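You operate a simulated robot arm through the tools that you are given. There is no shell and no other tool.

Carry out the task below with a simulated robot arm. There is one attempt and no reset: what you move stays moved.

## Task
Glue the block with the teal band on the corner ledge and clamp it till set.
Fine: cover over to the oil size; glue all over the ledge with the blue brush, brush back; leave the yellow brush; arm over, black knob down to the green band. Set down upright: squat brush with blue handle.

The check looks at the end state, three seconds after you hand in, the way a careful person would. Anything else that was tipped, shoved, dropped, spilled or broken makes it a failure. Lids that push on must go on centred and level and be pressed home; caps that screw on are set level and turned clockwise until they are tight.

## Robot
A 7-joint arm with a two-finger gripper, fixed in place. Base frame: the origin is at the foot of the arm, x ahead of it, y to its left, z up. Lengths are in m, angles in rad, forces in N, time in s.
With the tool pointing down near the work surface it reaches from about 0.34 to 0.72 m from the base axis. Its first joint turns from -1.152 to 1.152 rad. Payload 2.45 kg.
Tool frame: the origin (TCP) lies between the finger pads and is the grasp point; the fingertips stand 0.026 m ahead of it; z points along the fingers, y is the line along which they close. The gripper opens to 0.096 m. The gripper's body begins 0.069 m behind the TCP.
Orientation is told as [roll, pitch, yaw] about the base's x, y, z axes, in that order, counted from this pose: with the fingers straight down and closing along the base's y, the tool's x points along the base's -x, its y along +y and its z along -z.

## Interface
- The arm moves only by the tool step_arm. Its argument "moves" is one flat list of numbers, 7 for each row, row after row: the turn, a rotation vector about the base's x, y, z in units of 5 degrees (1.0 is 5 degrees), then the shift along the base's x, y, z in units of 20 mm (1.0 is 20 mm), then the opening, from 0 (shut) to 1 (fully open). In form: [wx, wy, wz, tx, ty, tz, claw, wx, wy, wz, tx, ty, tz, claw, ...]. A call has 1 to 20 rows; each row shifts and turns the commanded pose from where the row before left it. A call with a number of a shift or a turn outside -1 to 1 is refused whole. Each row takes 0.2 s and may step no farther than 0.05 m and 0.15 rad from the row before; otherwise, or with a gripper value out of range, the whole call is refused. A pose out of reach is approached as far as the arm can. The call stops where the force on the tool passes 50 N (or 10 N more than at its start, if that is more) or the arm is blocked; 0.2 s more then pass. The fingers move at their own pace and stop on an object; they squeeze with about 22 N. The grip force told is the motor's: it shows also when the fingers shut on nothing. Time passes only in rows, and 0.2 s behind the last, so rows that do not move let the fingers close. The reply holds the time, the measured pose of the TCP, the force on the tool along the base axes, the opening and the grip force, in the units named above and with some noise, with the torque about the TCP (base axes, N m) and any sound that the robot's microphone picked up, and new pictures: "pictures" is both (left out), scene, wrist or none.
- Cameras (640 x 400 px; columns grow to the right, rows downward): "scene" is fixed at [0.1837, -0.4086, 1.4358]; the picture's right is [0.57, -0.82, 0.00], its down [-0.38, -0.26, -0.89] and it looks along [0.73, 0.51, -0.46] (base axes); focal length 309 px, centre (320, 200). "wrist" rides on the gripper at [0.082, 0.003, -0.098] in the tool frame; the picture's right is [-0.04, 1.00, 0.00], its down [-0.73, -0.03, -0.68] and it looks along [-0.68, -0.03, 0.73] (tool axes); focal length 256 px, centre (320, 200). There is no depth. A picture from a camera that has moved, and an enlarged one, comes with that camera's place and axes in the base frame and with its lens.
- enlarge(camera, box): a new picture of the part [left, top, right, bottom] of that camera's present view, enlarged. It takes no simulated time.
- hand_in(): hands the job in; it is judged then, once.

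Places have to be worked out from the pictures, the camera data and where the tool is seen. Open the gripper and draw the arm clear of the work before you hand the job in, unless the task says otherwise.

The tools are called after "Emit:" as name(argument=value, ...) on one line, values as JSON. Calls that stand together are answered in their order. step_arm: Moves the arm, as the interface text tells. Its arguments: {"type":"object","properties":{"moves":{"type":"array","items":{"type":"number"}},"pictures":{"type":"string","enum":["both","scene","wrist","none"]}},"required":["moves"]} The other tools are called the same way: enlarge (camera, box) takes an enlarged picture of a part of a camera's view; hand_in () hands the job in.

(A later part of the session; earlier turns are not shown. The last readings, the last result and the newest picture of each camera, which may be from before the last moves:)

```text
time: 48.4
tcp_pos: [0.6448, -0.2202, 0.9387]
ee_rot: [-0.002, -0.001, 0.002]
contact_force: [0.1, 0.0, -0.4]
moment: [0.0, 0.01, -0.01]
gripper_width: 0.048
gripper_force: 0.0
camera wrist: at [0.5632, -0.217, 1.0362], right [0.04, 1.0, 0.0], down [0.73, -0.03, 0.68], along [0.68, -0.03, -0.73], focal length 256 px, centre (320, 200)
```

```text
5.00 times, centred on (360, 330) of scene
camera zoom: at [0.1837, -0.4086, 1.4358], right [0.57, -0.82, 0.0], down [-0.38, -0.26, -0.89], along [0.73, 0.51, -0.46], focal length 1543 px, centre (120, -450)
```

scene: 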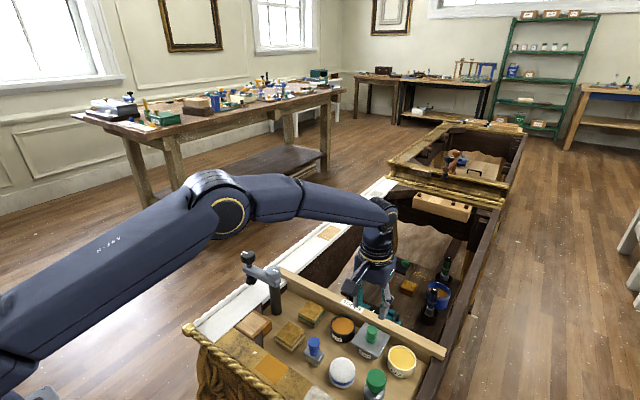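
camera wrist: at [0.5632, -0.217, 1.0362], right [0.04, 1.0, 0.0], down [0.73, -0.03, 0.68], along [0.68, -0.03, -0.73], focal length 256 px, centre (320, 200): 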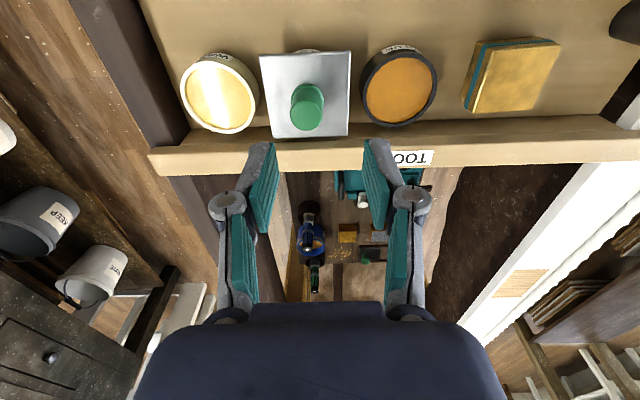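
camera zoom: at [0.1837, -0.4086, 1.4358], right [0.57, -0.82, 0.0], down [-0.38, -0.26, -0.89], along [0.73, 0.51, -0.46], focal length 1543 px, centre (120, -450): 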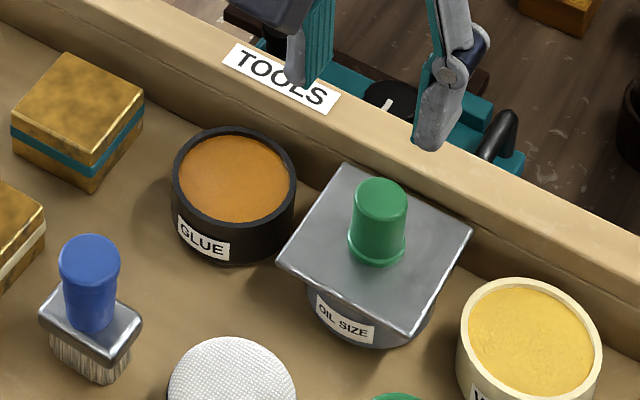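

The cover centre is at y≈-0.2306 over the oil pot (≈-0.230), flush and square, so that step is done and the glue pot is open with centre near (0.642, -0.157). Next I go above the blue brush for a close look.

Emit:
step_arm(moves=[0, 0, 0, -0.97, 0.81, 0.1, 0.5, 0, 0, 0, -0.97, 0.81, 0.1, 0.5, 0, 0, 0, -0.97, 0.81, 0.1, 0.5, 0, 0, 0, -0.97, 0.81, 0.1, 0.5, 0, 0, 0, -0.97, 0.81, 0.1, 0.5, 0, 0, 0, 0, 0, 0, 0.5], pictures="wrist")

Emit:
enlarge(camera="wrist", box=[240, 40, 400, 140])

Emit:
enlarge(camera="scene", box=[290, 325, 350, 375])

```text
time: 49.8
tcp_pos: [0.547, -0.1398, 0.9487]
ee_rot: [0.0, 0.001, 0.0]
contact_force: [-0.2, 0.6, 0.0]
moment: [-0.02, -0.01, 0.0]
gripper_width: 0.0477
gripper_force: 0.1
camera wrist: at [0.4649, -0.1376, 1.0458], right [0.04, 1.0, 0.0], down [0.73, -0.03, 0.68], along [0.68, -0.03, -0.73], focal length 256 px, centre (320, 200)
```

wrist: 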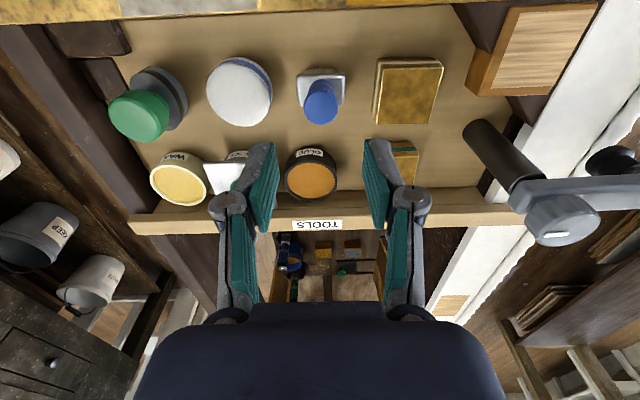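

```text
4.00 times, centred on (320, 90) of wrist
camera zoom: at [0.4649, -0.1376, 1.0458], right [0.04, 1.0, 0.0], down [0.73, -0.03, 0.68], along [0.68, -0.03, -0.73], focal length 1024 px, centre (320, 640)
```

zoom: 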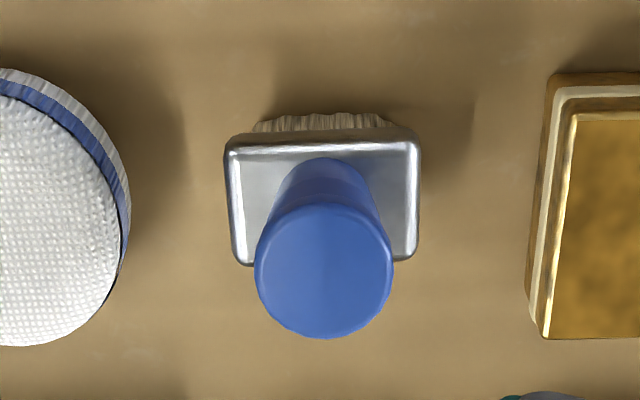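

```text
8.00 times, centred on (320, 350) of scene
camera zoom: at [0.1837, -0.4086, 1.4358], right [0.57, -0.82, 0.0], down [-0.38, -0.26, -0.89], along [0.73, 0.51, -0.46], focal length 2469 px, centre (320, -1000)
```

zoom: 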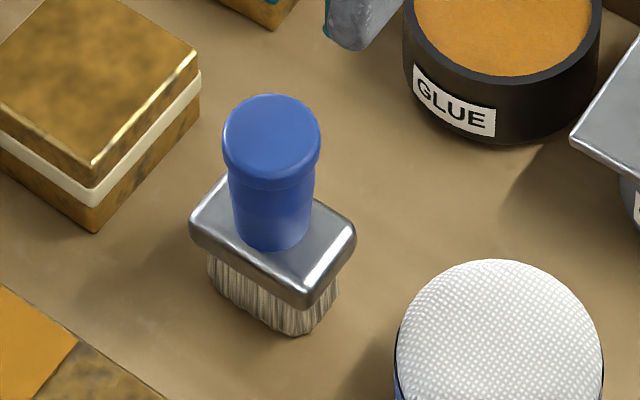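

The brush handle is at about (0.547, -0.140), its cap 26 mm wide with top z≈0.855, and the ferrule is about 41 x 27 mm with top z≈0.818. I descend to TCP z≈0.850 with the fingers 48 mm apart.

Emit:
step_arm(moves=[0, 0, 0, 0, 0, -1, 0.5, 0, 0, 0, 0, 0, -1, 0.5, 0, 0, 0, 0, 0, -1, 0.5, 0, 0, 0, 0, 0, -1, 0.5, 0, 0, 0, 0, 0, -0.9, 0.5, 0, 0, 0, 0, 0, 0, 0.5], pictures="wrist")

Emit:
enlarge(camera="wrist", box=[240, 80, 400, 220])

Emit:
enlarge(camera="scene", box=[290, 315, 350, 375])

```text
time: 51.2
tcp_pos: [0.5482, -0.1375, 0.8495]
ee_rot: [-0.001, 0.001, 0.001]
contact_force: [-1.1, -0.2, 0.4]
moment: [-0.01, -0.03, -0.02]
gripper_width: 0.0481
gripper_force: 0.1
camera wrist: at [0.4663, -0.1355, 0.9475], right [0.04, 1.0, 0.0], down [0.73, -0.03, 0.68], along [0.68, -0.03, -0.73], focal length 256 px, centre (320, 200)
```

wrist: 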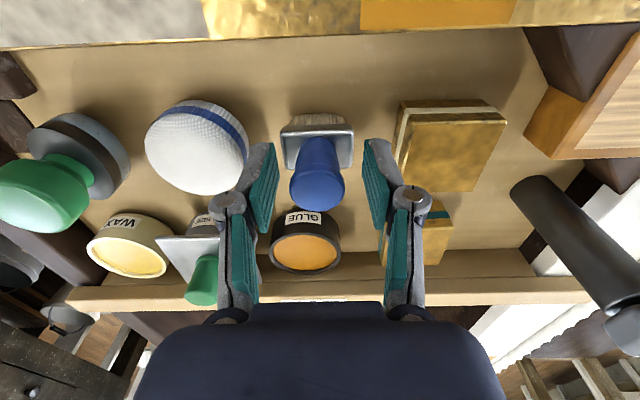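

```text
2.86 times, centred on (320, 150) of wrist
camera zoom: at [0.4663, -0.1355, 0.9475], right [0.04, 1.0, 0.0], down [0.73, -0.03, 0.68], along [0.68, -0.03, -0.73], focal length 731 px, centre (320, 343)
```

zoom: 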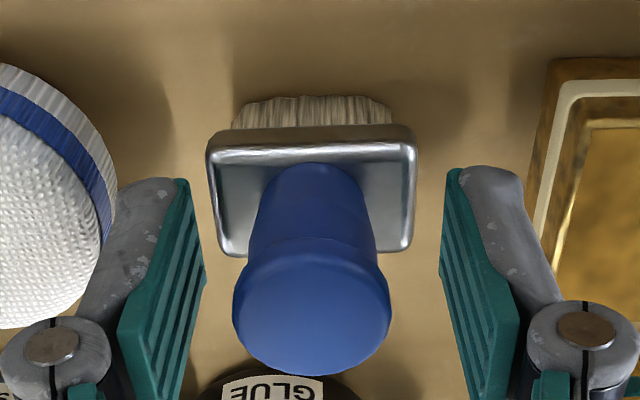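

```text
6.67 times, centred on (320, 345) of scene
camera zoom: at [0.1837, -0.4086, 1.4358], right [0.57, -0.82, 0.0], down [-0.38, -0.26, -0.89], along [0.73, 0.51, -0.46], focal length 2057 px, centre (320, -767)
```

zoom: 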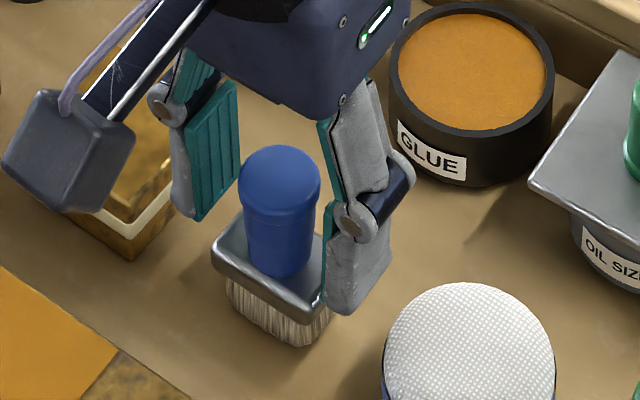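

The handle is about 1.8 mm to -y of the finger centre. I shift that, lower 2 mm more, and close.

Emit:
step_arm(moves=[0, 0, 0, -0.05, -0.09, -0.1, 0.5, 0, 0, 0, 0, 0, 0, 0.3, 0, 0, 0, 0, 0, 0, 0, 0, 0, 0, 0, 0, 0, 0, 0, 0, 0, 0, 0, 0, 0, 0, 0, 0, 0, 0, 0, 0], pictures="wrist")

Emit:
enlarge(camera="wrist", box=[240, 80, 400, 220])

Emit:
enlarge(camera="scene", box=[290, 315, 350, 375])

```text
time: 52.6
tcp_pos: [0.546, -0.1395, 0.8481]
ee_rot: [0.0, 0.0, -0.002]
contact_force: [0.3, -0.4, -0.7]
moment: [0.06, 0.0, 0.0]
gripper_width: 0.023
gripper_force: 21.9
camera wrist: at [0.4649, -0.137, 0.9461], right [0.04, 1.0, 0.0], down [0.73, -0.03, 0.68], along [0.68, -0.03, -0.73], focal length 256 px, centre (320, 200)
```

wrist: 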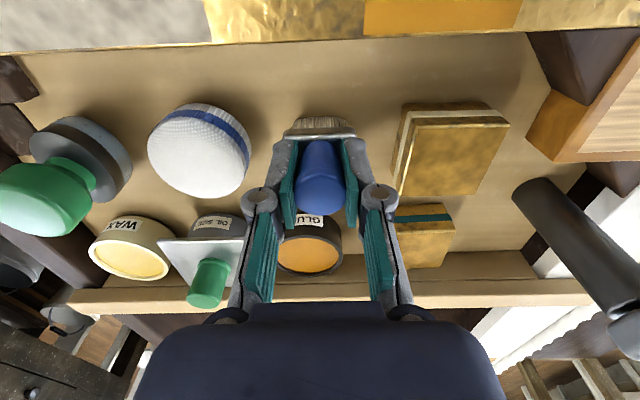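

```text
2.86 times, centred on (320, 150) of wrist
camera zoom: at [0.4649, -0.137, 0.9461], right [0.04, 1.0, 0.0], down [0.73, -0.03, 0.68], along [0.68, -0.03, -0.73], focal length 731 px, centre (320, 343)
```

zoom: 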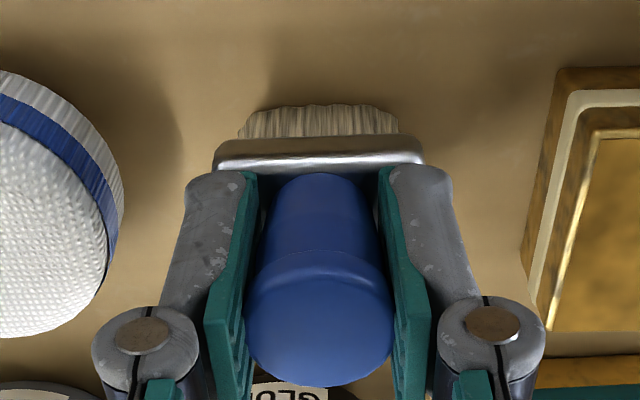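

```text
6.67 times, centred on (320, 345) of scene
camera zoom: at [0.1837, -0.4086, 1.4358], right [0.57, -0.82, 0.0], down [-0.38, -0.26, -0.89], along [0.73, 0.51, -0.46], focal length 2057 px, centre (320, -767)
```

zoom: 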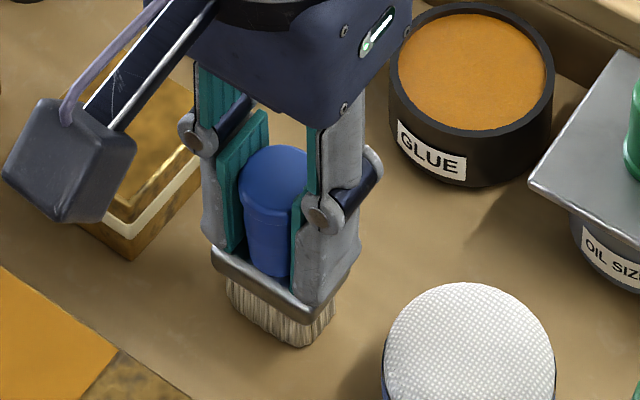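

Gripped at 23 mm. I hold a moment, then lift 3 mm and then 30 mm to check the brush comes along.

Emit:
step_arm(moves=[0, 0, 0, 0, 0, 0, 0, 0, 0, 0, 0, 0, 0.15, 0], pictures="none")

Emit:
step_arm(moves=[0, 0, 0, 0, 0, 0.5, 0, 0, 0, 0, 0, 0, 1, 0, 0, 0, 0, 0, 0, 1, 0], pictures="both")

Emit:
enlarge(camera="wrist", box=[220, 60, 420, 220])

Emit:
enlarge(camera="scene", box=[280, 300, 360, 370])

```text
time: 53.2
tcp_pos: [0.5471, -0.1397, 0.8519]
ee_rot: [-0.001, 0.0, 0.0]
contact_force: [0.3, 0.3, 0.2]
moment: [0.0, 0.01, -0.03]
gripper_width: 0.023
gripper_force: 21.7
```

```text
time: 54.0
tcp_pos: [0.5464, -0.1404, 0.9021]
ee_rot: [0.0, 0.0, 0.001]
contact_force: [0.1, 0.2, -0.7]
moment: [-0.01, 0.01, 0.01]
gripper_width: 0.023
gripper_force: 22.0
camera wrist: at [0.4649, -0.1374, 0.999], right [0.04, 1.0, 0.0], down [0.73, -0.03, 0.68], along [0.68, -0.03, -0.73], focal length 256 px, centre (320, 200)
```

scene: 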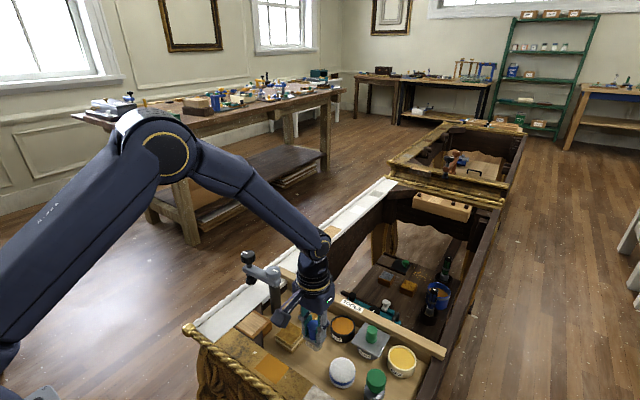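
wrist: 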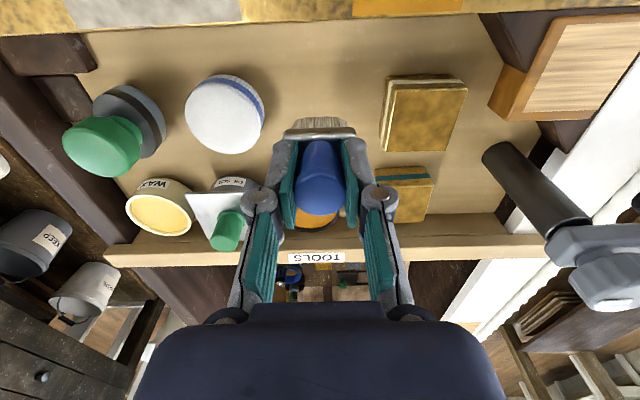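

```text
2.50 times, centred on (320, 140) of wrist
camera zoom: at [0.4649, -0.1374, 0.999], right [0.04, 1.0, 0.0], down [0.73, -0.03, 0.68], along [0.68, -0.03, -0.73], focal length 640 px, centre (320, 350)
```

zoom: 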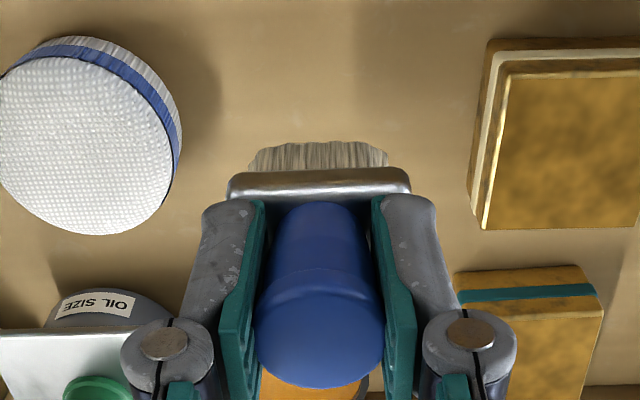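

```text
5.71 times, centred on (320, 335) of scene
camera zoom: at [0.1837, -0.4086, 1.4358], right [0.57, -0.82, 0.0], down [-0.38, -0.26, -0.89], along [0.73, 0.51, -0.46], focal length 1763 px, centre (320, -571)
```

zoom: 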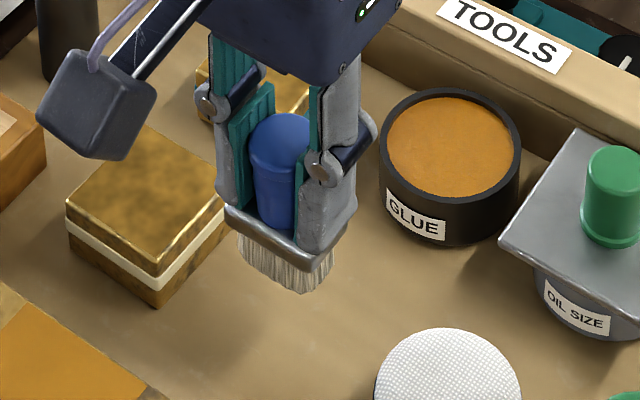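

The brush is held upright and the board spot is clear. I carry it at this height over the glue pot at (0.643, -0.157).

Emit:
step_arm(moves=[0, 0, 0, 0.966, -0.165, 0, 0, 0, 0, 0, 0.966, -0.165, 0, 0, 0, 0, 0, 0.966, -0.165, 0, 0, 0, 0, 0, 0.966, -0.165, 0, 0, 0, 0, 0, 0.966, -0.165, 0, 0, 0, 0, 0, 0, 0, 0, 0], pictures="wrist")

Emit:
enlarge(camera="wrist", box=[220, 60, 420, 220])

Emit:
enlarge(camera="scene", box=[300, 270, 400, 350])

```text
time: 55.4
tcp_pos: [0.6413, -0.1572, 0.9005]
ee_rot: [-0.001, 0.0, 0.0]
contact_force: [0.4, 0.2, -1.0]
moment: [0.0, 0.02, -0.01]
gripper_width: 0.0232
gripper_force: 22.0
camera wrist: at [0.5608, -0.1552, 0.9986], right [0.04, 1.0, 0.0], down [0.73, -0.03, 0.68], along [0.68, -0.03, -0.73], focal length 256 px, centre (320, 200)
```

wrist: 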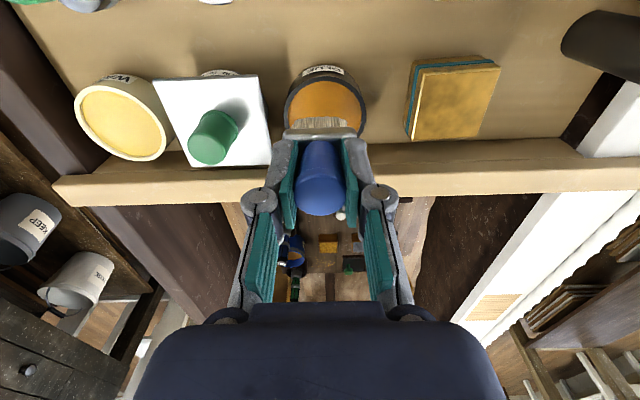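

```text
2.50 times, centred on (320, 140) of wrist
camera zoom: at [0.5608, -0.1552, 0.9986], right [0.04, 1.0, 0.0], down [0.73, -0.03, 0.68], along [0.68, -0.03, -0.73], focal length 640 px, centre (320, 350)
```

zoom: 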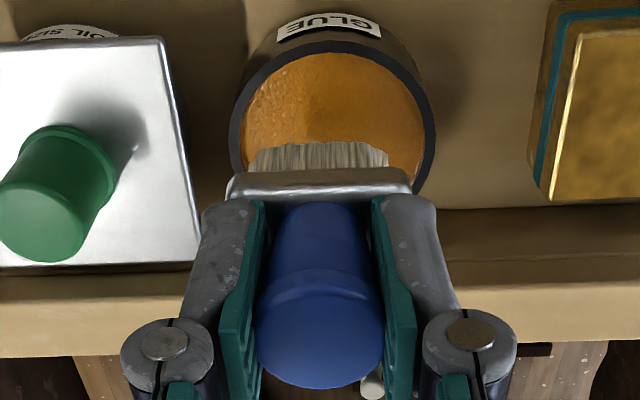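

```text
5.00 times, centred on (350, 310) of scene
camera zoom: at [0.1837, -0.4086, 1.4358], right [0.57, -0.82, 0.0], down [-0.38, -0.26, -0.89], along [0.73, 0.51, -0.46], focal length 1543 px, centre (170, -350)
```

zoom: 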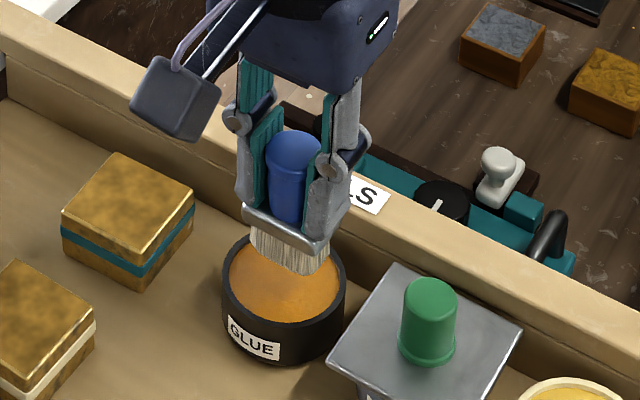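

The glue rim centre is about (0.6437, -0.155) and the bristle tips hang ≈54 mm below the TCP. I centre and lower to TCP z≈0.868 so the tips enter the glue while the ferrule stays above the rim.

Emit:
step_arm(moves=[0, 0, 0, 0.1, 0.1, -0.5, 0, 0, 0, 0, 0, 0, -0.5, 0, 0, 0, 0, 0, 0, -0.3, 0, 0, 0, 0, 0, 0, -0.3, 0], pictures="wrist")

Emit:
enlarge(camera="wrist", box=[220, 60, 420, 220])

Emit:
enlarge(camera="scene", box=[300, 280, 400, 360])

```text
time: 56.5
tcp_pos: [0.648, -0.1559, 0.8762]
ee_rot: [-0.003, -0.007, 0.0]
contact_force: [1.1, 0.4, 5.3]
moment: [0.02, -0.03, 0.0]
gripper_width: 0.0232
gripper_force: 22.1
stopped in row 4: the force on the tool passed its limit at 52 N (the readings are from after the stop); the commanded pose is now the measured one
camera wrist: at [0.5651, -0.153, 0.9725], right [0.04, 1.0, 0.0], down [0.73, -0.03, 0.68], along [0.68, -0.03, -0.73], focal length 256 px, centre (320, 200)
```

wrist: 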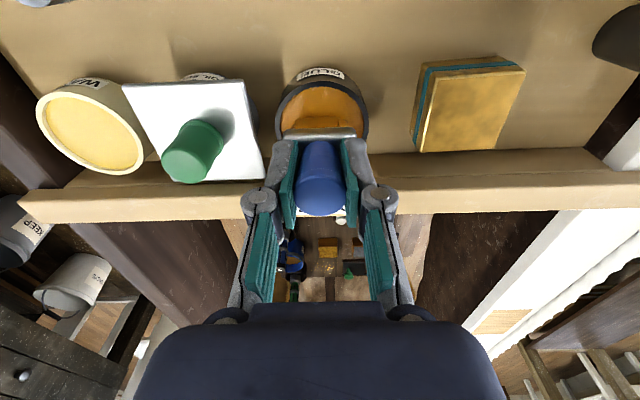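

```text
2.50 times, centred on (320, 140) of wrist
camera zoom: at [0.5651, -0.153, 0.9725], right [0.04, 1.0, 0.0], down [0.73, -0.03, 0.68], along [0.68, -0.03, -0.73], focal length 640 px, centre (320, 350)
```

zoom: 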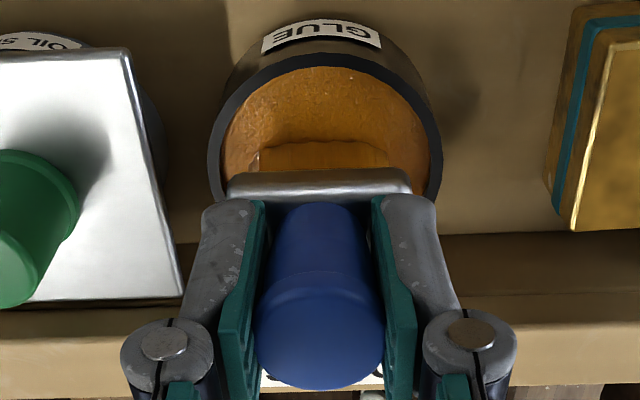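

```text
5.00 times, centred on (350, 320) of scene
camera zoom: at [0.1836, -0.4086, 1.4358], right [0.57, -0.82, 0.0], down [-0.38, -0.26, -0.89], along [0.73, 0.51, -0.46], focal length 1543 px, centre (170, -400)
```

zoom: 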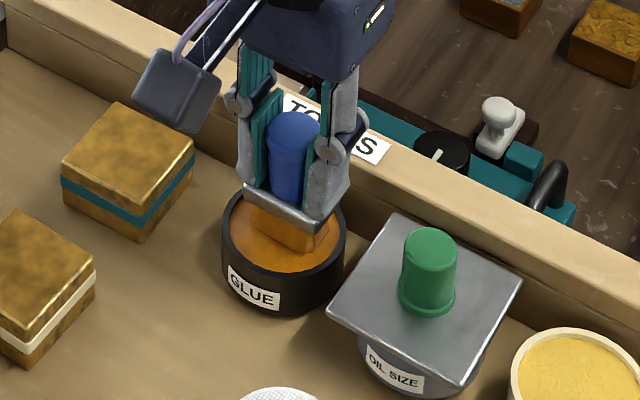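

The bristles touched the glue surface at TCP z≈0.876 and are now loaded orange; the 52 N spike was the stiff surface, and the brush hasn't visibly shifted in the grip. I lift straight up 55 mm.

Emit:
step_arm(moves=[0, 0, 0, 0, 0, 0.3, 0, 0, 0, 0, 0, 0, 0.7, 0, 0, 0, 0, 0, 0, 1, 0, 0, 0, 0, 0, 0, 0.8, 0], pictures="both")

Emit:
enlarge(camera="wrist", box=[220, 60, 420, 220])

Emit:
enlarge(camera="scene", box=[300, 260, 400, 340])

```text
time: 57.5
tcp_pos: [0.6458, -0.1562, 0.9287]
ee_rot: [-0.002, -0.003, 0.0]
contact_force: [-1.0, 0.7, -0.4]
moment: [0.02, -0.02, -0.03]
gripper_width: 0.0232
gripper_force: 22.3
camera wrist: at [0.5647, -0.1526, 1.0264], right [0.04, 1.0, 0.0], down [0.73, -0.03, 0.68], along [0.68, -0.03, -0.73], focal length 256 px, centre (320, 200)
```

scene: 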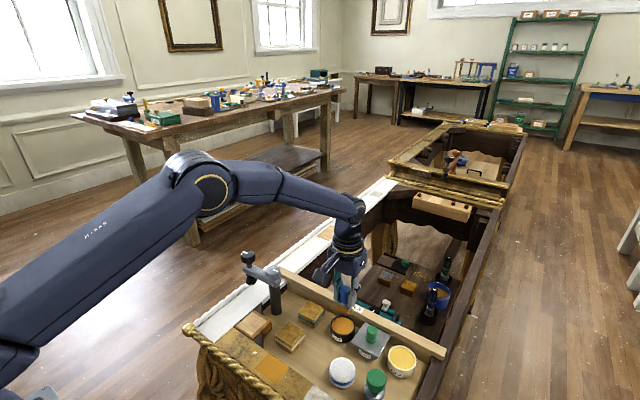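
wrist: 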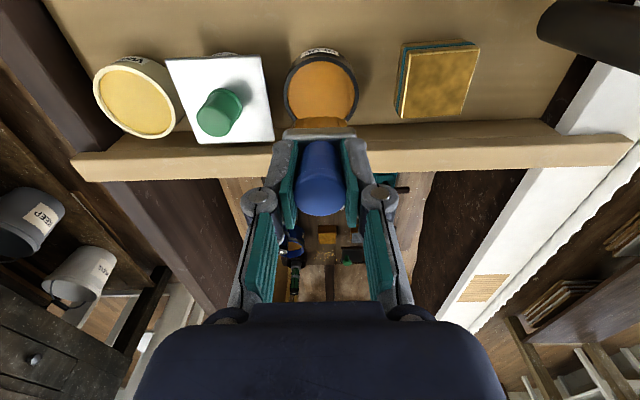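

```text
2.50 times, centred on (320, 140) of wrist
camera zoom: at [0.5647, -0.1526, 1.0264], right [0.04, 1.0, 0.0], down [0.73, -0.03, 0.68], along [0.68, -0.03, -0.73], focal length 640 px, centre (320, 350)
```

zoom: 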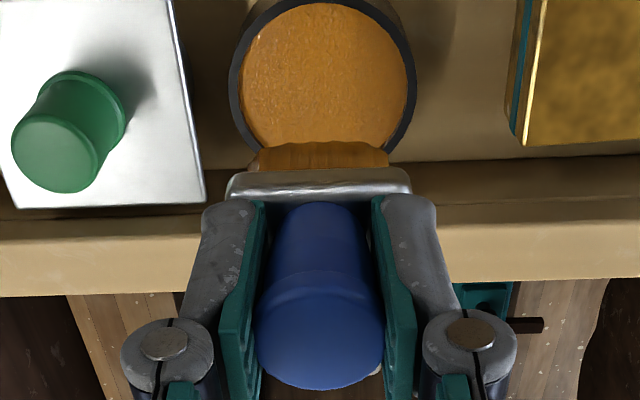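

```text
5.00 times, centred on (350, 300) of scene
camera zoom: at [0.1837, -0.4086, 1.4358], right [0.57, -0.82, 0.0], down [-0.38, -0.26, -0.89], along [0.73, 0.51, -0.46], focal length 1543 px, centre (170, -300)
```

zoom: 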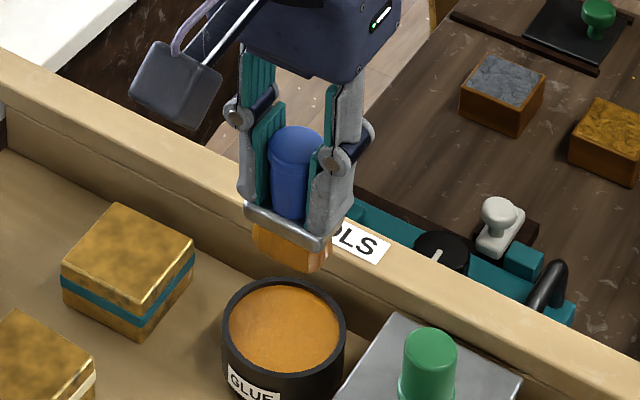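

The brush is well loaded and not dripping. I carry it along the gap between the two blocks to a spot short of the ledge, to see the ledge clearly.

Emit:
step_arm(moves=[0, 0, 0, -0.85, 0.6, 0, 0, 0, 0, 0, -0.85, 0.6, 0, 0, 0, 0, 0, -0.85, 0.6, 0, 0, 0, 0, 0, -0.1, 1, 0, 0, 0, 0, 0, -0.1, 1, 0, 0, 0, 0, 0, -0.1, 1, 0, 0, 0, 0, 0, -1, 0.7, 0, 0, 0, 0, 0, -1, 0.7, 0, 0, 0, 0, 0, -1, 0.6, 0, 0, 0, 0, 0, 0, 0, 0, 0], pictures="both")

Emit:
enlarge(camera="wrist", box=[300, 20, 560, 200])

Emit:
enlarge(camera="scene", box=[220, 240, 320, 350])

```text
time: 59.8
tcp_pos: [0.5293, -0.0194, 0.9309]
ee_rot: [-0.002, -0.003, 0.004]
contact_force: [0.1, -0.6, -1.1]
moment: [-0.02, 0.0, 0.02]
gripper_width: 0.0232
gripper_force: 21.8
camera wrist: at [0.4477, -0.0165, 1.0286], right [0.04, 1.0, 0.0], down [0.73, -0.03, 0.68], along [0.68, -0.03, -0.73], focal length 256 px, centre (320, 200)
```

scene: 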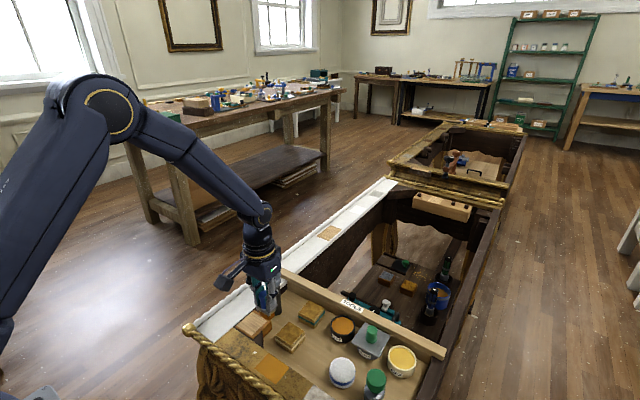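
wrist: 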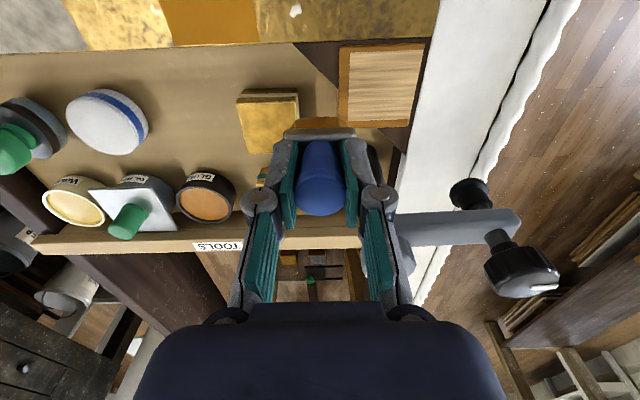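

```text
2.22 times, centred on (430, 110) of wrist
camera zoom: at [0.4477, -0.0165, 1.0286], right [0.04, 1.0, 0.0], down [0.73, -0.03, 0.68], along [0.68, -0.03, -0.73], focal length 569 px, centre (76, 400)
```

zoom: 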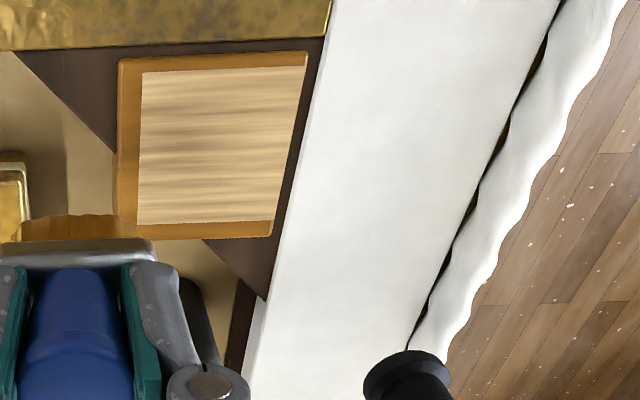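

```text
3.64 times, centred on (270, 295) of scene
camera zoom: at [0.1837, -0.4086, 1.4358], right [0.57, -0.82, 0.0], down [-0.38, -0.26, -0.89], along [0.73, 0.51, -0.46], focal length 1122 px, centre (502, -146)
```

zoom: 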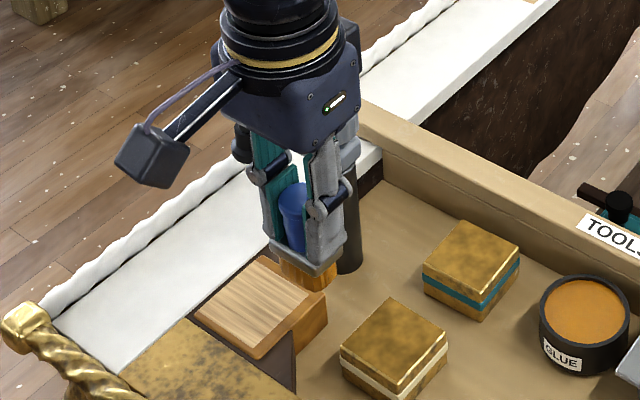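

The bare-wood area works out as x 0.4945–0.545, y 0.002–0.0525, at z≈0.830, flush with the white rail (which starts at y≈0.057). I move the brush over its front-left part and lower to just above contact.

Emit:
step_arm(moves=[0, 0, 0, -0.6, 0.97, -0.5, 0, 0, 0, 0, -0.6, 0.97, -0.5, 0, 0, 0, 0, 0, 0, -0.5, 0, 0, 0, 0, 0, 0, -0.4, 0], pictures="wrist")

Emit:
enlarge(camera="wrist", box=[220, 60, 420, 220])

Emit:
enlarge(camera="scene", box=[210, 260, 310, 350])

```text
time: 60.8
tcp_pos: [0.5054, 0.0196, 0.8928]
ee_rot: [-0.002, -0.005, 0.0]
contact_force: [-0.2, 0.1, -0.3]
moment: [-0.02, 0.01, -0.01]
gripper_width: 0.0228
gripper_force: 21.8
camera wrist: at [0.424, 0.0221, 0.9903], right [0.04, 1.0, 0.0], down [0.73, -0.03, 0.68], along [0.68, -0.03, -0.73], focal length 256 px, centre (320, 200)
```

wrist: 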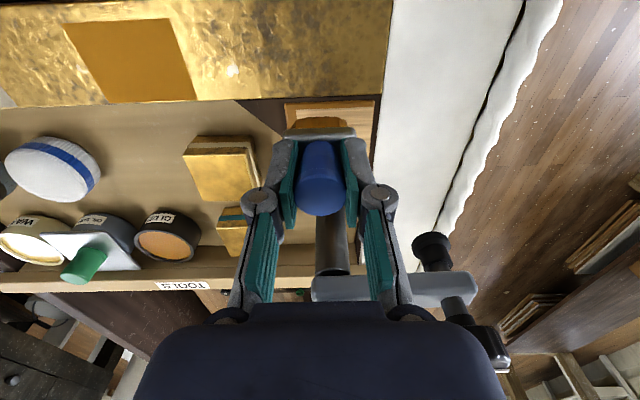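

```text
2.50 times, centred on (320, 140) of wrist
camera zoom: at [0.424, 0.0221, 0.9903], right [0.04, 1.0, 0.0], down [0.73, -0.03, 0.68], along [0.68, -0.03, -0.73], focal length 640 px, centre (320, 350)
```

zoom: 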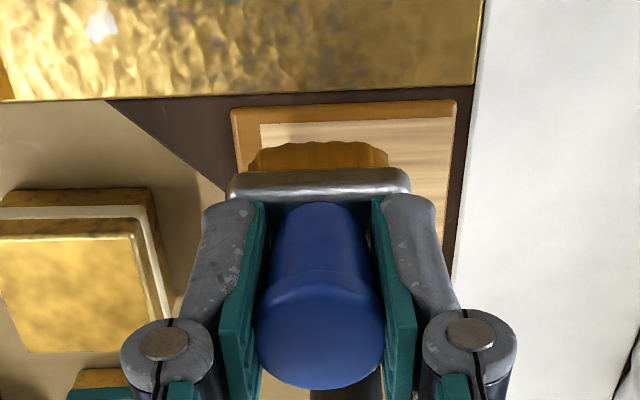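

```text
4.44 times, centred on (260, 305) of scene
camera zoom: at [0.1837, -0.4086, 1.4358], right [0.57, -0.82, 0.0], down [-0.38, -0.26, -0.89], along [0.73, 0.51, -0.46], focal length 1372 px, centre (587, -267)
```

zoom: 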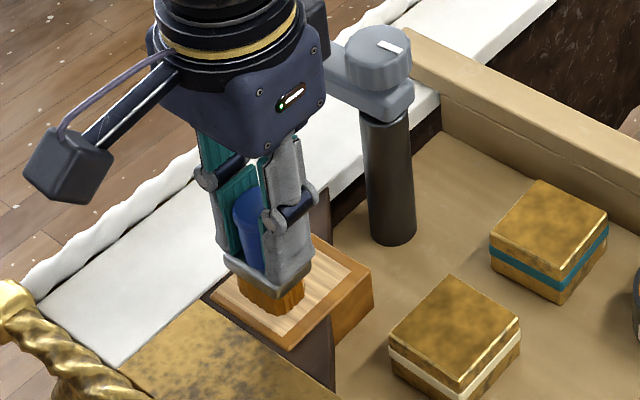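

The bristles span y 0.001–0.036 and start at x≈0.495, which matches the front-left of the bare wood. I lower in small steps until light contact.

Emit:
step_arm(moves=[0, 0, 0, 0, 0, -0.15, 0, 0, 0, 0, 0, 0, -0.1, 0], pictures="none")

Emit:
step_arm(moves=[0, 0, 0, 0, 0, -0.05, 0], pictures="none")

Emit:
step_arm(moves=[0, 0, 0, 0, 0, -0.05, 0], pictures="none")

```text
time: 61.4
tcp_pos: [0.506, 0.0194, 0.8882]
ee_rot: [-0.002, -0.006, 0.0]
contact_force: [0.2, -0.8, -0.9]
moment: [-0.02, -0.04, -0.02]
gripper_width: 0.0231
gripper_force: 22.3
```

```text
time: 61.8
tcp_pos: [0.5054, 0.0189, 0.8866]
ee_rot: [-0.003, -0.006, -0.002]
contact_force: [0.6, 0.7, -0.2]
moment: [0.01, -0.04, 0.01]
gripper_width: 0.023
gripper_force: 22.3
```

```text
time: 62.1
tcp_pos: [0.5055, 0.0179, 0.8851]
ee_rot: [0.0, -0.005, 0.0]
contact_force: [0.4, -0.4, -1.0]
moment: [-0.04, 0.02, -0.01]
gripper_width: 0.0229
gripper_force: 22.2
```

No contact yet at z 0.885. I continue down in 1 mm steps.

Emit:
step_arm(moves=[0, 0, 0, 0, 0, -0.05, 0], pictures="none")

Emit:
step_arm(moves=[0, 0, 0, 0, 0, -0.05, 0], pictures="none")

Emit:
step_arm(moves=[0, 0, 0, 0, 0, -0.05, 0], pictures="wrist")

```text
time: 62.5
tcp_pos: [0.5042, 0.0185, 0.8838]
ee_rot: [-0.001, -0.005, 0.0]
contact_force: [0.1, 0.0, 0.5]
moment: [0.01, -0.06, -0.04]
gripper_width: 0.0231
gripper_force: 21.9
```

```text
time: 63.0
tcp_pos: [0.5062, 0.0181, 0.884]
ee_rot: [-0.003, -0.004, 0.0]
contact_force: [0.4, 0.5, -0.9]
moment: [0.01, 0.01, 0.01]
gripper_width: 0.0228
gripper_force: 21.9
```

```text
time: 63.4
tcp_pos: [0.5054, 0.0177, 0.8822]
ee_rot: [-0.001, -0.005, 0.0]
contact_force: [0.6, 0.2, -0.7]
moment: [-0.02, 0.02, 0.0]
gripper_width: 0.0229
gripper_force: 21.6
camera wrist: at [0.4245, 0.022, 0.9795], right [0.04, 1.0, 0.0], down [0.73, -0.03, 0.68], along [0.68, -0.03, -0.73], focal length 256 px, centre (320, 200)
```

wrist: 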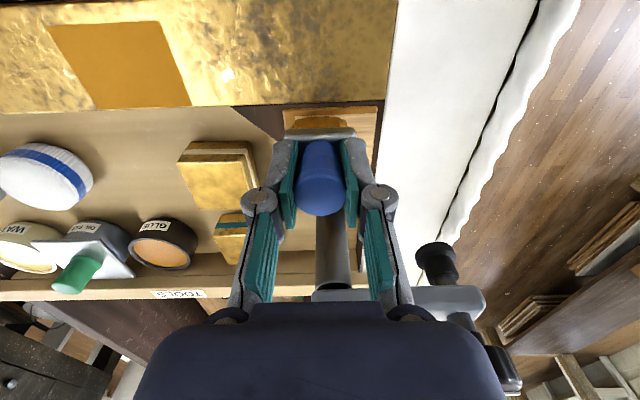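

Still free at z 0.882. I step on, a millimetre at a time.

Emit:
step_arm(moves=[0, 0, 0, 0, 0, -0.05, 0], pictures="none")

Emit:
step_arm(moves=[0, 0, 0, 0, 0, -0.05, 0], pictures="none")

Emit:
step_arm(moves=[0, 0, 0, 0, 0, -0.05, 0], pictures="wrist")

Emit:
enlarge(camera="wrist", box=[260, 80, 400, 180])

Emit:
enlarge(camera="scene", box=[225, 280, 305, 340])

```text
time: 63.8
tcp_pos: [0.5055, 0.0187, 0.8816]
ee_rot: [-0.001, -0.004, 0.001]
contact_force: [-0.7, 0.1, -0.5]
moment: [0.0, 0.02, -0.02]
gripper_width: 0.0231
gripper_force: 21.5
```

```text
time: 64.2
tcp_pos: [0.5068, 0.018, 0.8802]
ee_rot: [0.001, -0.005, 0.0]
contact_force: [0.5, 0.1, -0.5]
moment: [-0.01, 0.04, -0.02]
gripper_width: 0.0227
gripper_force: 21.8
```

```text
time: 64.5
tcp_pos: [0.5049, 0.0189, 0.8797]
ee_rot: [-0.002, -0.005, 0.0]
contact_force: [0.5, 0.0, -0.7]
moment: [0.02, -0.02, 0.01]
gripper_width: 0.0226
gripper_force: 21.9
camera wrist: at [0.4242, 0.0215, 0.9768], right [0.04, 1.0, 0.0], down [0.73, -0.03, 0.68], along [0.68, -0.03, -0.73], focal length 256 px, centre (320, 200)
```

wrist: 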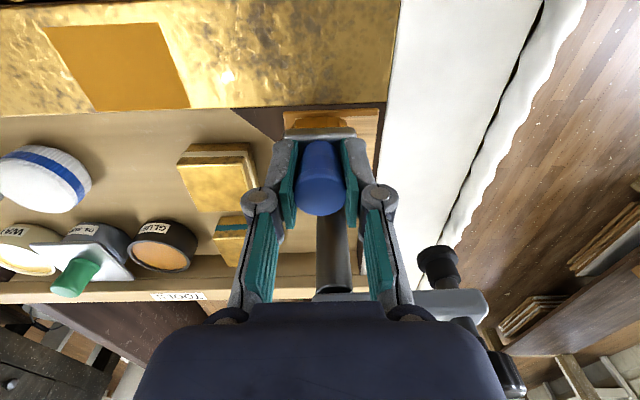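

```text
4.00 times, centred on (330, 130) of wrist
camera zoom: at [0.4242, 0.0215, 0.9768], right [0.04, 1.0, 0.0], down [0.73, -0.03, 0.68], along [0.68, -0.03, -0.73], focal length 1024 px, centre (280, 480)
```

zoom: 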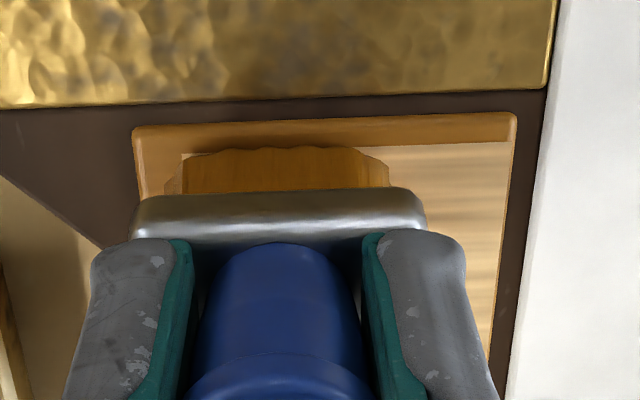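

```text
6.67 times, centred on (265, 310) of scene
camera zoom: at [0.1837, -0.4086, 1.4358], right [0.57, -0.82, 0.0], down [-0.38, -0.26, -0.89], along [0.73, 0.51, -0.46], focal length 2057 px, centre (687, -533)
```

zoom: 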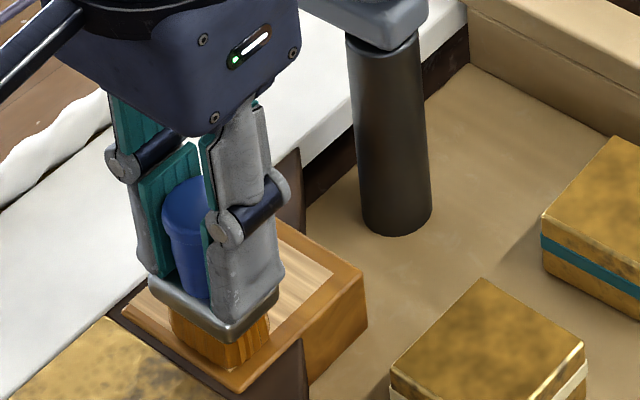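

Still no force; the bristles look almost at the surface. I go on in 1 mm steps.

Emit:
step_arm(moves=[0, 0, 0, 0, 0, -0.05, 0], pictures="none")

Emit:
step_arm(moves=[0, 0, 0, 0, 0, -0.05, 0], pictures="none")

Emit:
step_arm(moves=[0, 0, 0, 0, 0, -0.05, 0], pictures="wrist")

Emit:
enlarge(camera="wrist", box=[260, 80, 400, 180])

Emit:
enlarge(camera="scene", box=[225, 280, 305, 340])

```text
time: 65.0
tcp_pos: [0.5047, 0.0175, 0.8778]
ee_rot: [-0.001, -0.004, 0.0]
contact_force: [-3.0, -1.1, 7.4]
moment: [0.0, 0.1, 0.0]
gripper_width: 0.0229
gripper_force: 21.7
```

```text
time: 65.3
tcp_pos: [0.5058, 0.0195, 0.8787]
ee_rot: [-0.001, -0.008, 0.001]
contact_force: [-3.7, -2.1, 22.8]
moment: [-0.03, 0.28, 0.02]
gripper_width: 0.0232
gripper_force: 22.2
```

```text
time: 65.8
tcp_pos: [0.5057, 0.019, 0.877]
ee_rot: [-0.002, -0.009, -0.001]
contact_force: [-8.0, -2.8, 49.1]
moment: [-0.07, 0.49, 0.0]
gripper_width: 0.0229
gripper_force: 21.8
camera wrist: at [0.4239, 0.0217, 0.9751], right [0.04, 1.0, 0.0], down [0.73, -0.03, 0.69], along [0.68, -0.03, -0.73], focal length 256 px, centre (320, 200)
```

wrist: 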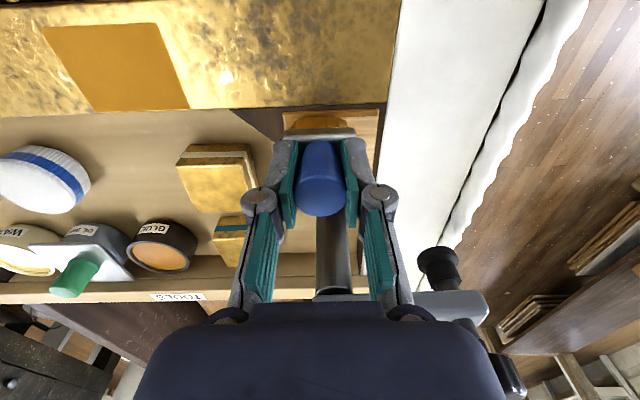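

```text
4.00 times, centred on (330, 130) of wrist
camera zoom: at [0.4239, 0.0217, 0.9751], right [0.04, 1.0, 0.0], down [0.73, -0.03, 0.69], along [0.68, -0.03, -0.73], focal length 1024 px, centre (280, 480)
```

zoom: 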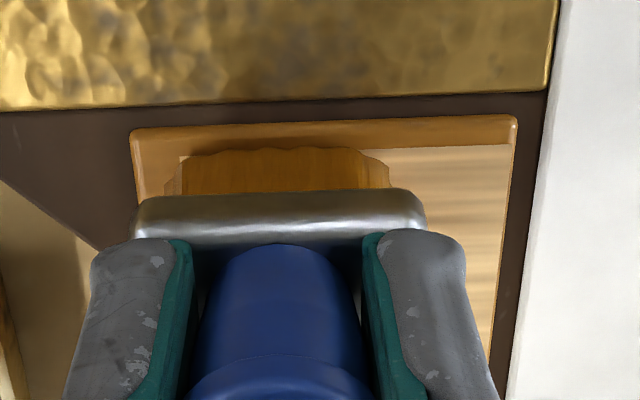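

```text
6.67 times, centred on (265, 310) of scene
camera zoom: at [0.1827, -0.4087, 1.4359], right [0.57, -0.82, 0.0], down [-0.38, -0.26, -0.89], along [0.73, 0.51, -0.46], focal length 2057 px, centre (687, -533)
```

zoom: 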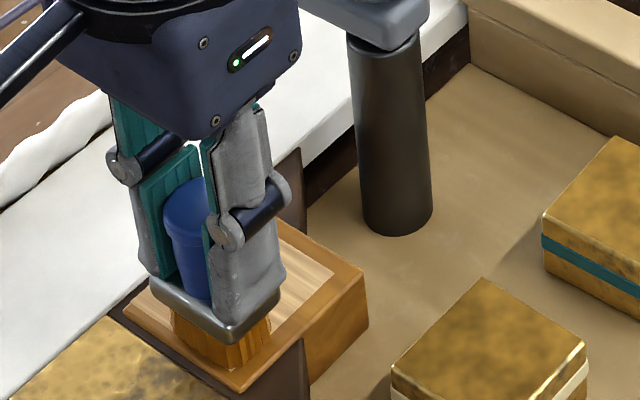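

Contact came at TCP z≈0.8785. I back off 2 mm to a light press of a few newtons and stroke toward +x over the wood.

Emit:
step_arm(moves=[0, 0, 0, 0, 0, 0.1, 0], pictures="none")

Emit:
step_arm(moves=[0, 0, 0, 0.2, 0, 0, 0, 0, 0, 0, 0.2, 0, 0, 0], pictures="wrist")

Emit:
enlarge(camera="wrist", box=[260, 80, 400, 180])

```text
time: 66.2
tcp_pos: [0.5058, 0.0182, 0.8781]
ee_rot: [0.0, -0.01, 0.002]
contact_force: [3.7, -1.2, 15.4]
moment: [-0.02, -0.27, -0.03]
gripper_width: 0.0228
gripper_force: 22.5
```

```text
time: 66.8
tcp_pos: [0.5124, 0.0188, 0.8781]
ee_rot: [0.0, -0.001, 0.002]
contact_force: [-9.5, 0.1, 27.2]
moment: [0.06, 0.36, 0.04]
gripper_width: 0.0229
gripper_force: 21.7
camera wrist: at [0.4308, 0.0217, 0.9757], right [0.04, 1.0, 0.0], down [0.73, -0.03, 0.68], along [0.68, -0.03, -0.73], focal length 256 px, centre (320, 200)
```

wrist: 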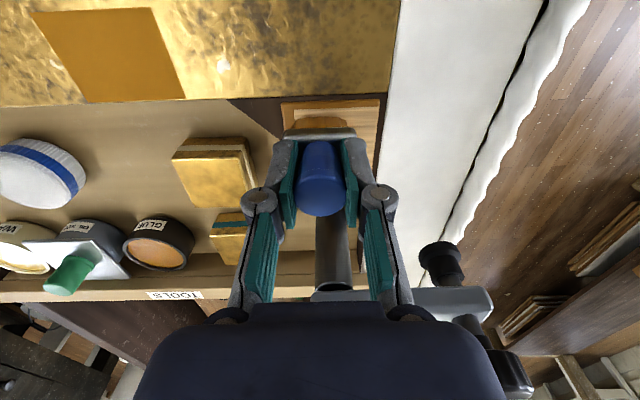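

```text
4.00 times, centred on (330, 130) of wrist
camera zoom: at [0.4308, 0.0217, 0.9757], right [0.04, 1.0, 0.0], down [0.73, -0.03, 0.68], along [0.68, -0.03, -0.73], focal length 1024 px, centre (280, 480)
```

zoom: 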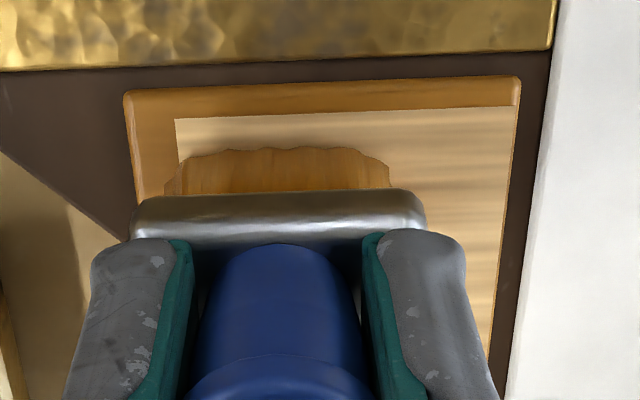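

The brush moved but I don't yet see glue in the strip it left. I check the strip closely from both cameras.

Emit:
enlarge(camera="scene", box=[235, 300, 295, 340])

Emit:
enlarge(camera="wrist", box=[280, 90, 390, 150])

```text
10.00 times, centred on (265, 320) of scene
camera zoom: at [0.183, -0.4086, 1.4359], right [0.57, -0.82, 0.0], down [-0.38, -0.26, -0.89], along [0.73, 0.51, -0.46], focal length 3086 px, centre (870, -1000)
```

zoom: 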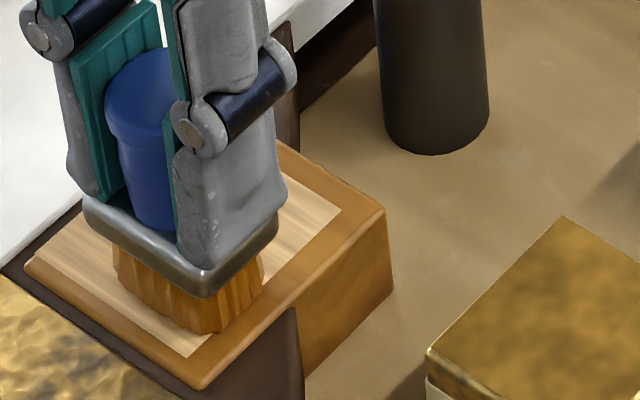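

```text
5.82 times, centred on (335, 120) of wrist
camera zoom: at [0.4308, 0.0217, 0.9757], right [0.04, 1.0, 0.0], down [0.73, -0.03, 0.68], along [0.68, -0.03, -0.73], focal length 1489 px, centre (233, 666)
```

zoom: 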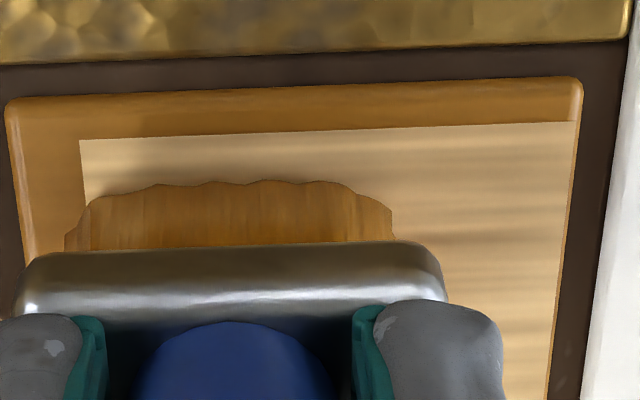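

No glue shows on that strip yet. I lighten the press a little, continue the stroke to x≈0.536, and then look at what lies behind it.

Emit:
step_arm(moves=[0, 0, 0, 0.2, 0, 0.03, 0, 0, 0, 0, 0.2, 0, 0, 0], pictures="none")

Emit:
step_arm(moves=[0, 0, 0, 0.25, 0, 0, 0, 0, 0, 0, 0.25, 0, 0, 0, 0, 0, 0, 0.25, 0, 0, 0], pictures="wrist")

Emit:
enlarge(camera="wrist", box=[270, 60, 410, 160])

Emit:
enlarge(camera="scene", box=[235, 300, 295, 340])

```text
time: 67.3
tcp_pos: [0.5233, 0.0177, 0.8788]
ee_rot: [-0.003, -0.005, 0.001]
contact_force: [-1.4, 0.7, 3.0]
moment: [0.05, 0.02, -0.02]
gripper_width: 0.0231
gripper_force: 21.9
```

```text
time: 68.2
tcp_pos: [0.5364, 0.0203, 0.8783]
ee_rot: [-0.002, -0.003, 0.0]
contact_force: [-4.8, -0.1, 11.7]
moment: [0.02, 0.22, 0.02]
gripper_width: 0.0226
gripper_force: 21.9
camera wrist: at [0.4542, 0.0222, 0.9758], right [0.04, 1.0, 0.0], down [0.73, -0.03, 0.68], along [0.68, -0.03, -0.73], focal length 256 px, centre (320, 200)
```

wrist: 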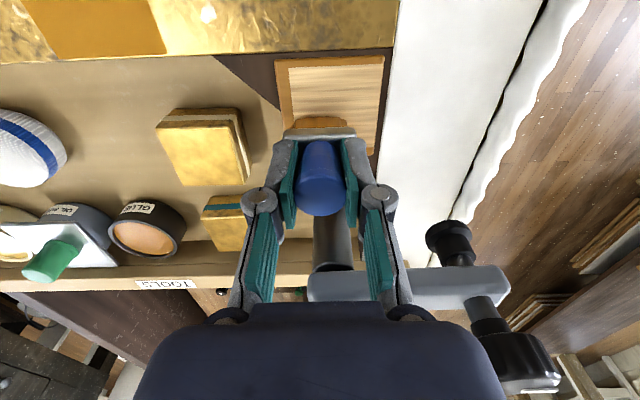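

```text
4.00 times, centred on (340, 110) of wrist
camera zoom: at [0.4542, 0.0222, 0.9758], right [0.04, 1.0, 0.0], down [0.73, -0.03, 0.68], along [0.68, -0.03, -0.73], focal length 1024 px, centre (240, 560)
```

zoom: 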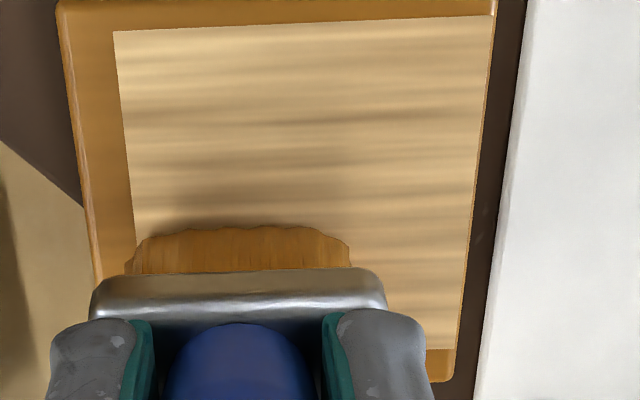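

```text
10.00 times, centred on (265, 320) of scene
camera zoom: at [0.1834, -0.4086, 1.4358], right [0.57, -0.82, 0.0], down [-0.38, -0.26, -0.89], along [0.73, 0.51, -0.46], focal length 3086 px, centre (870, -1000)
```

zoom: 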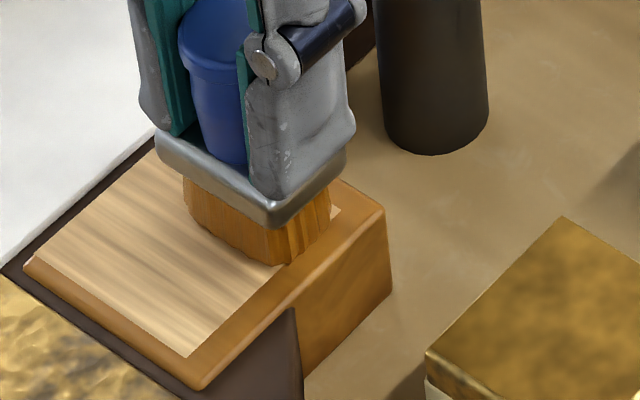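

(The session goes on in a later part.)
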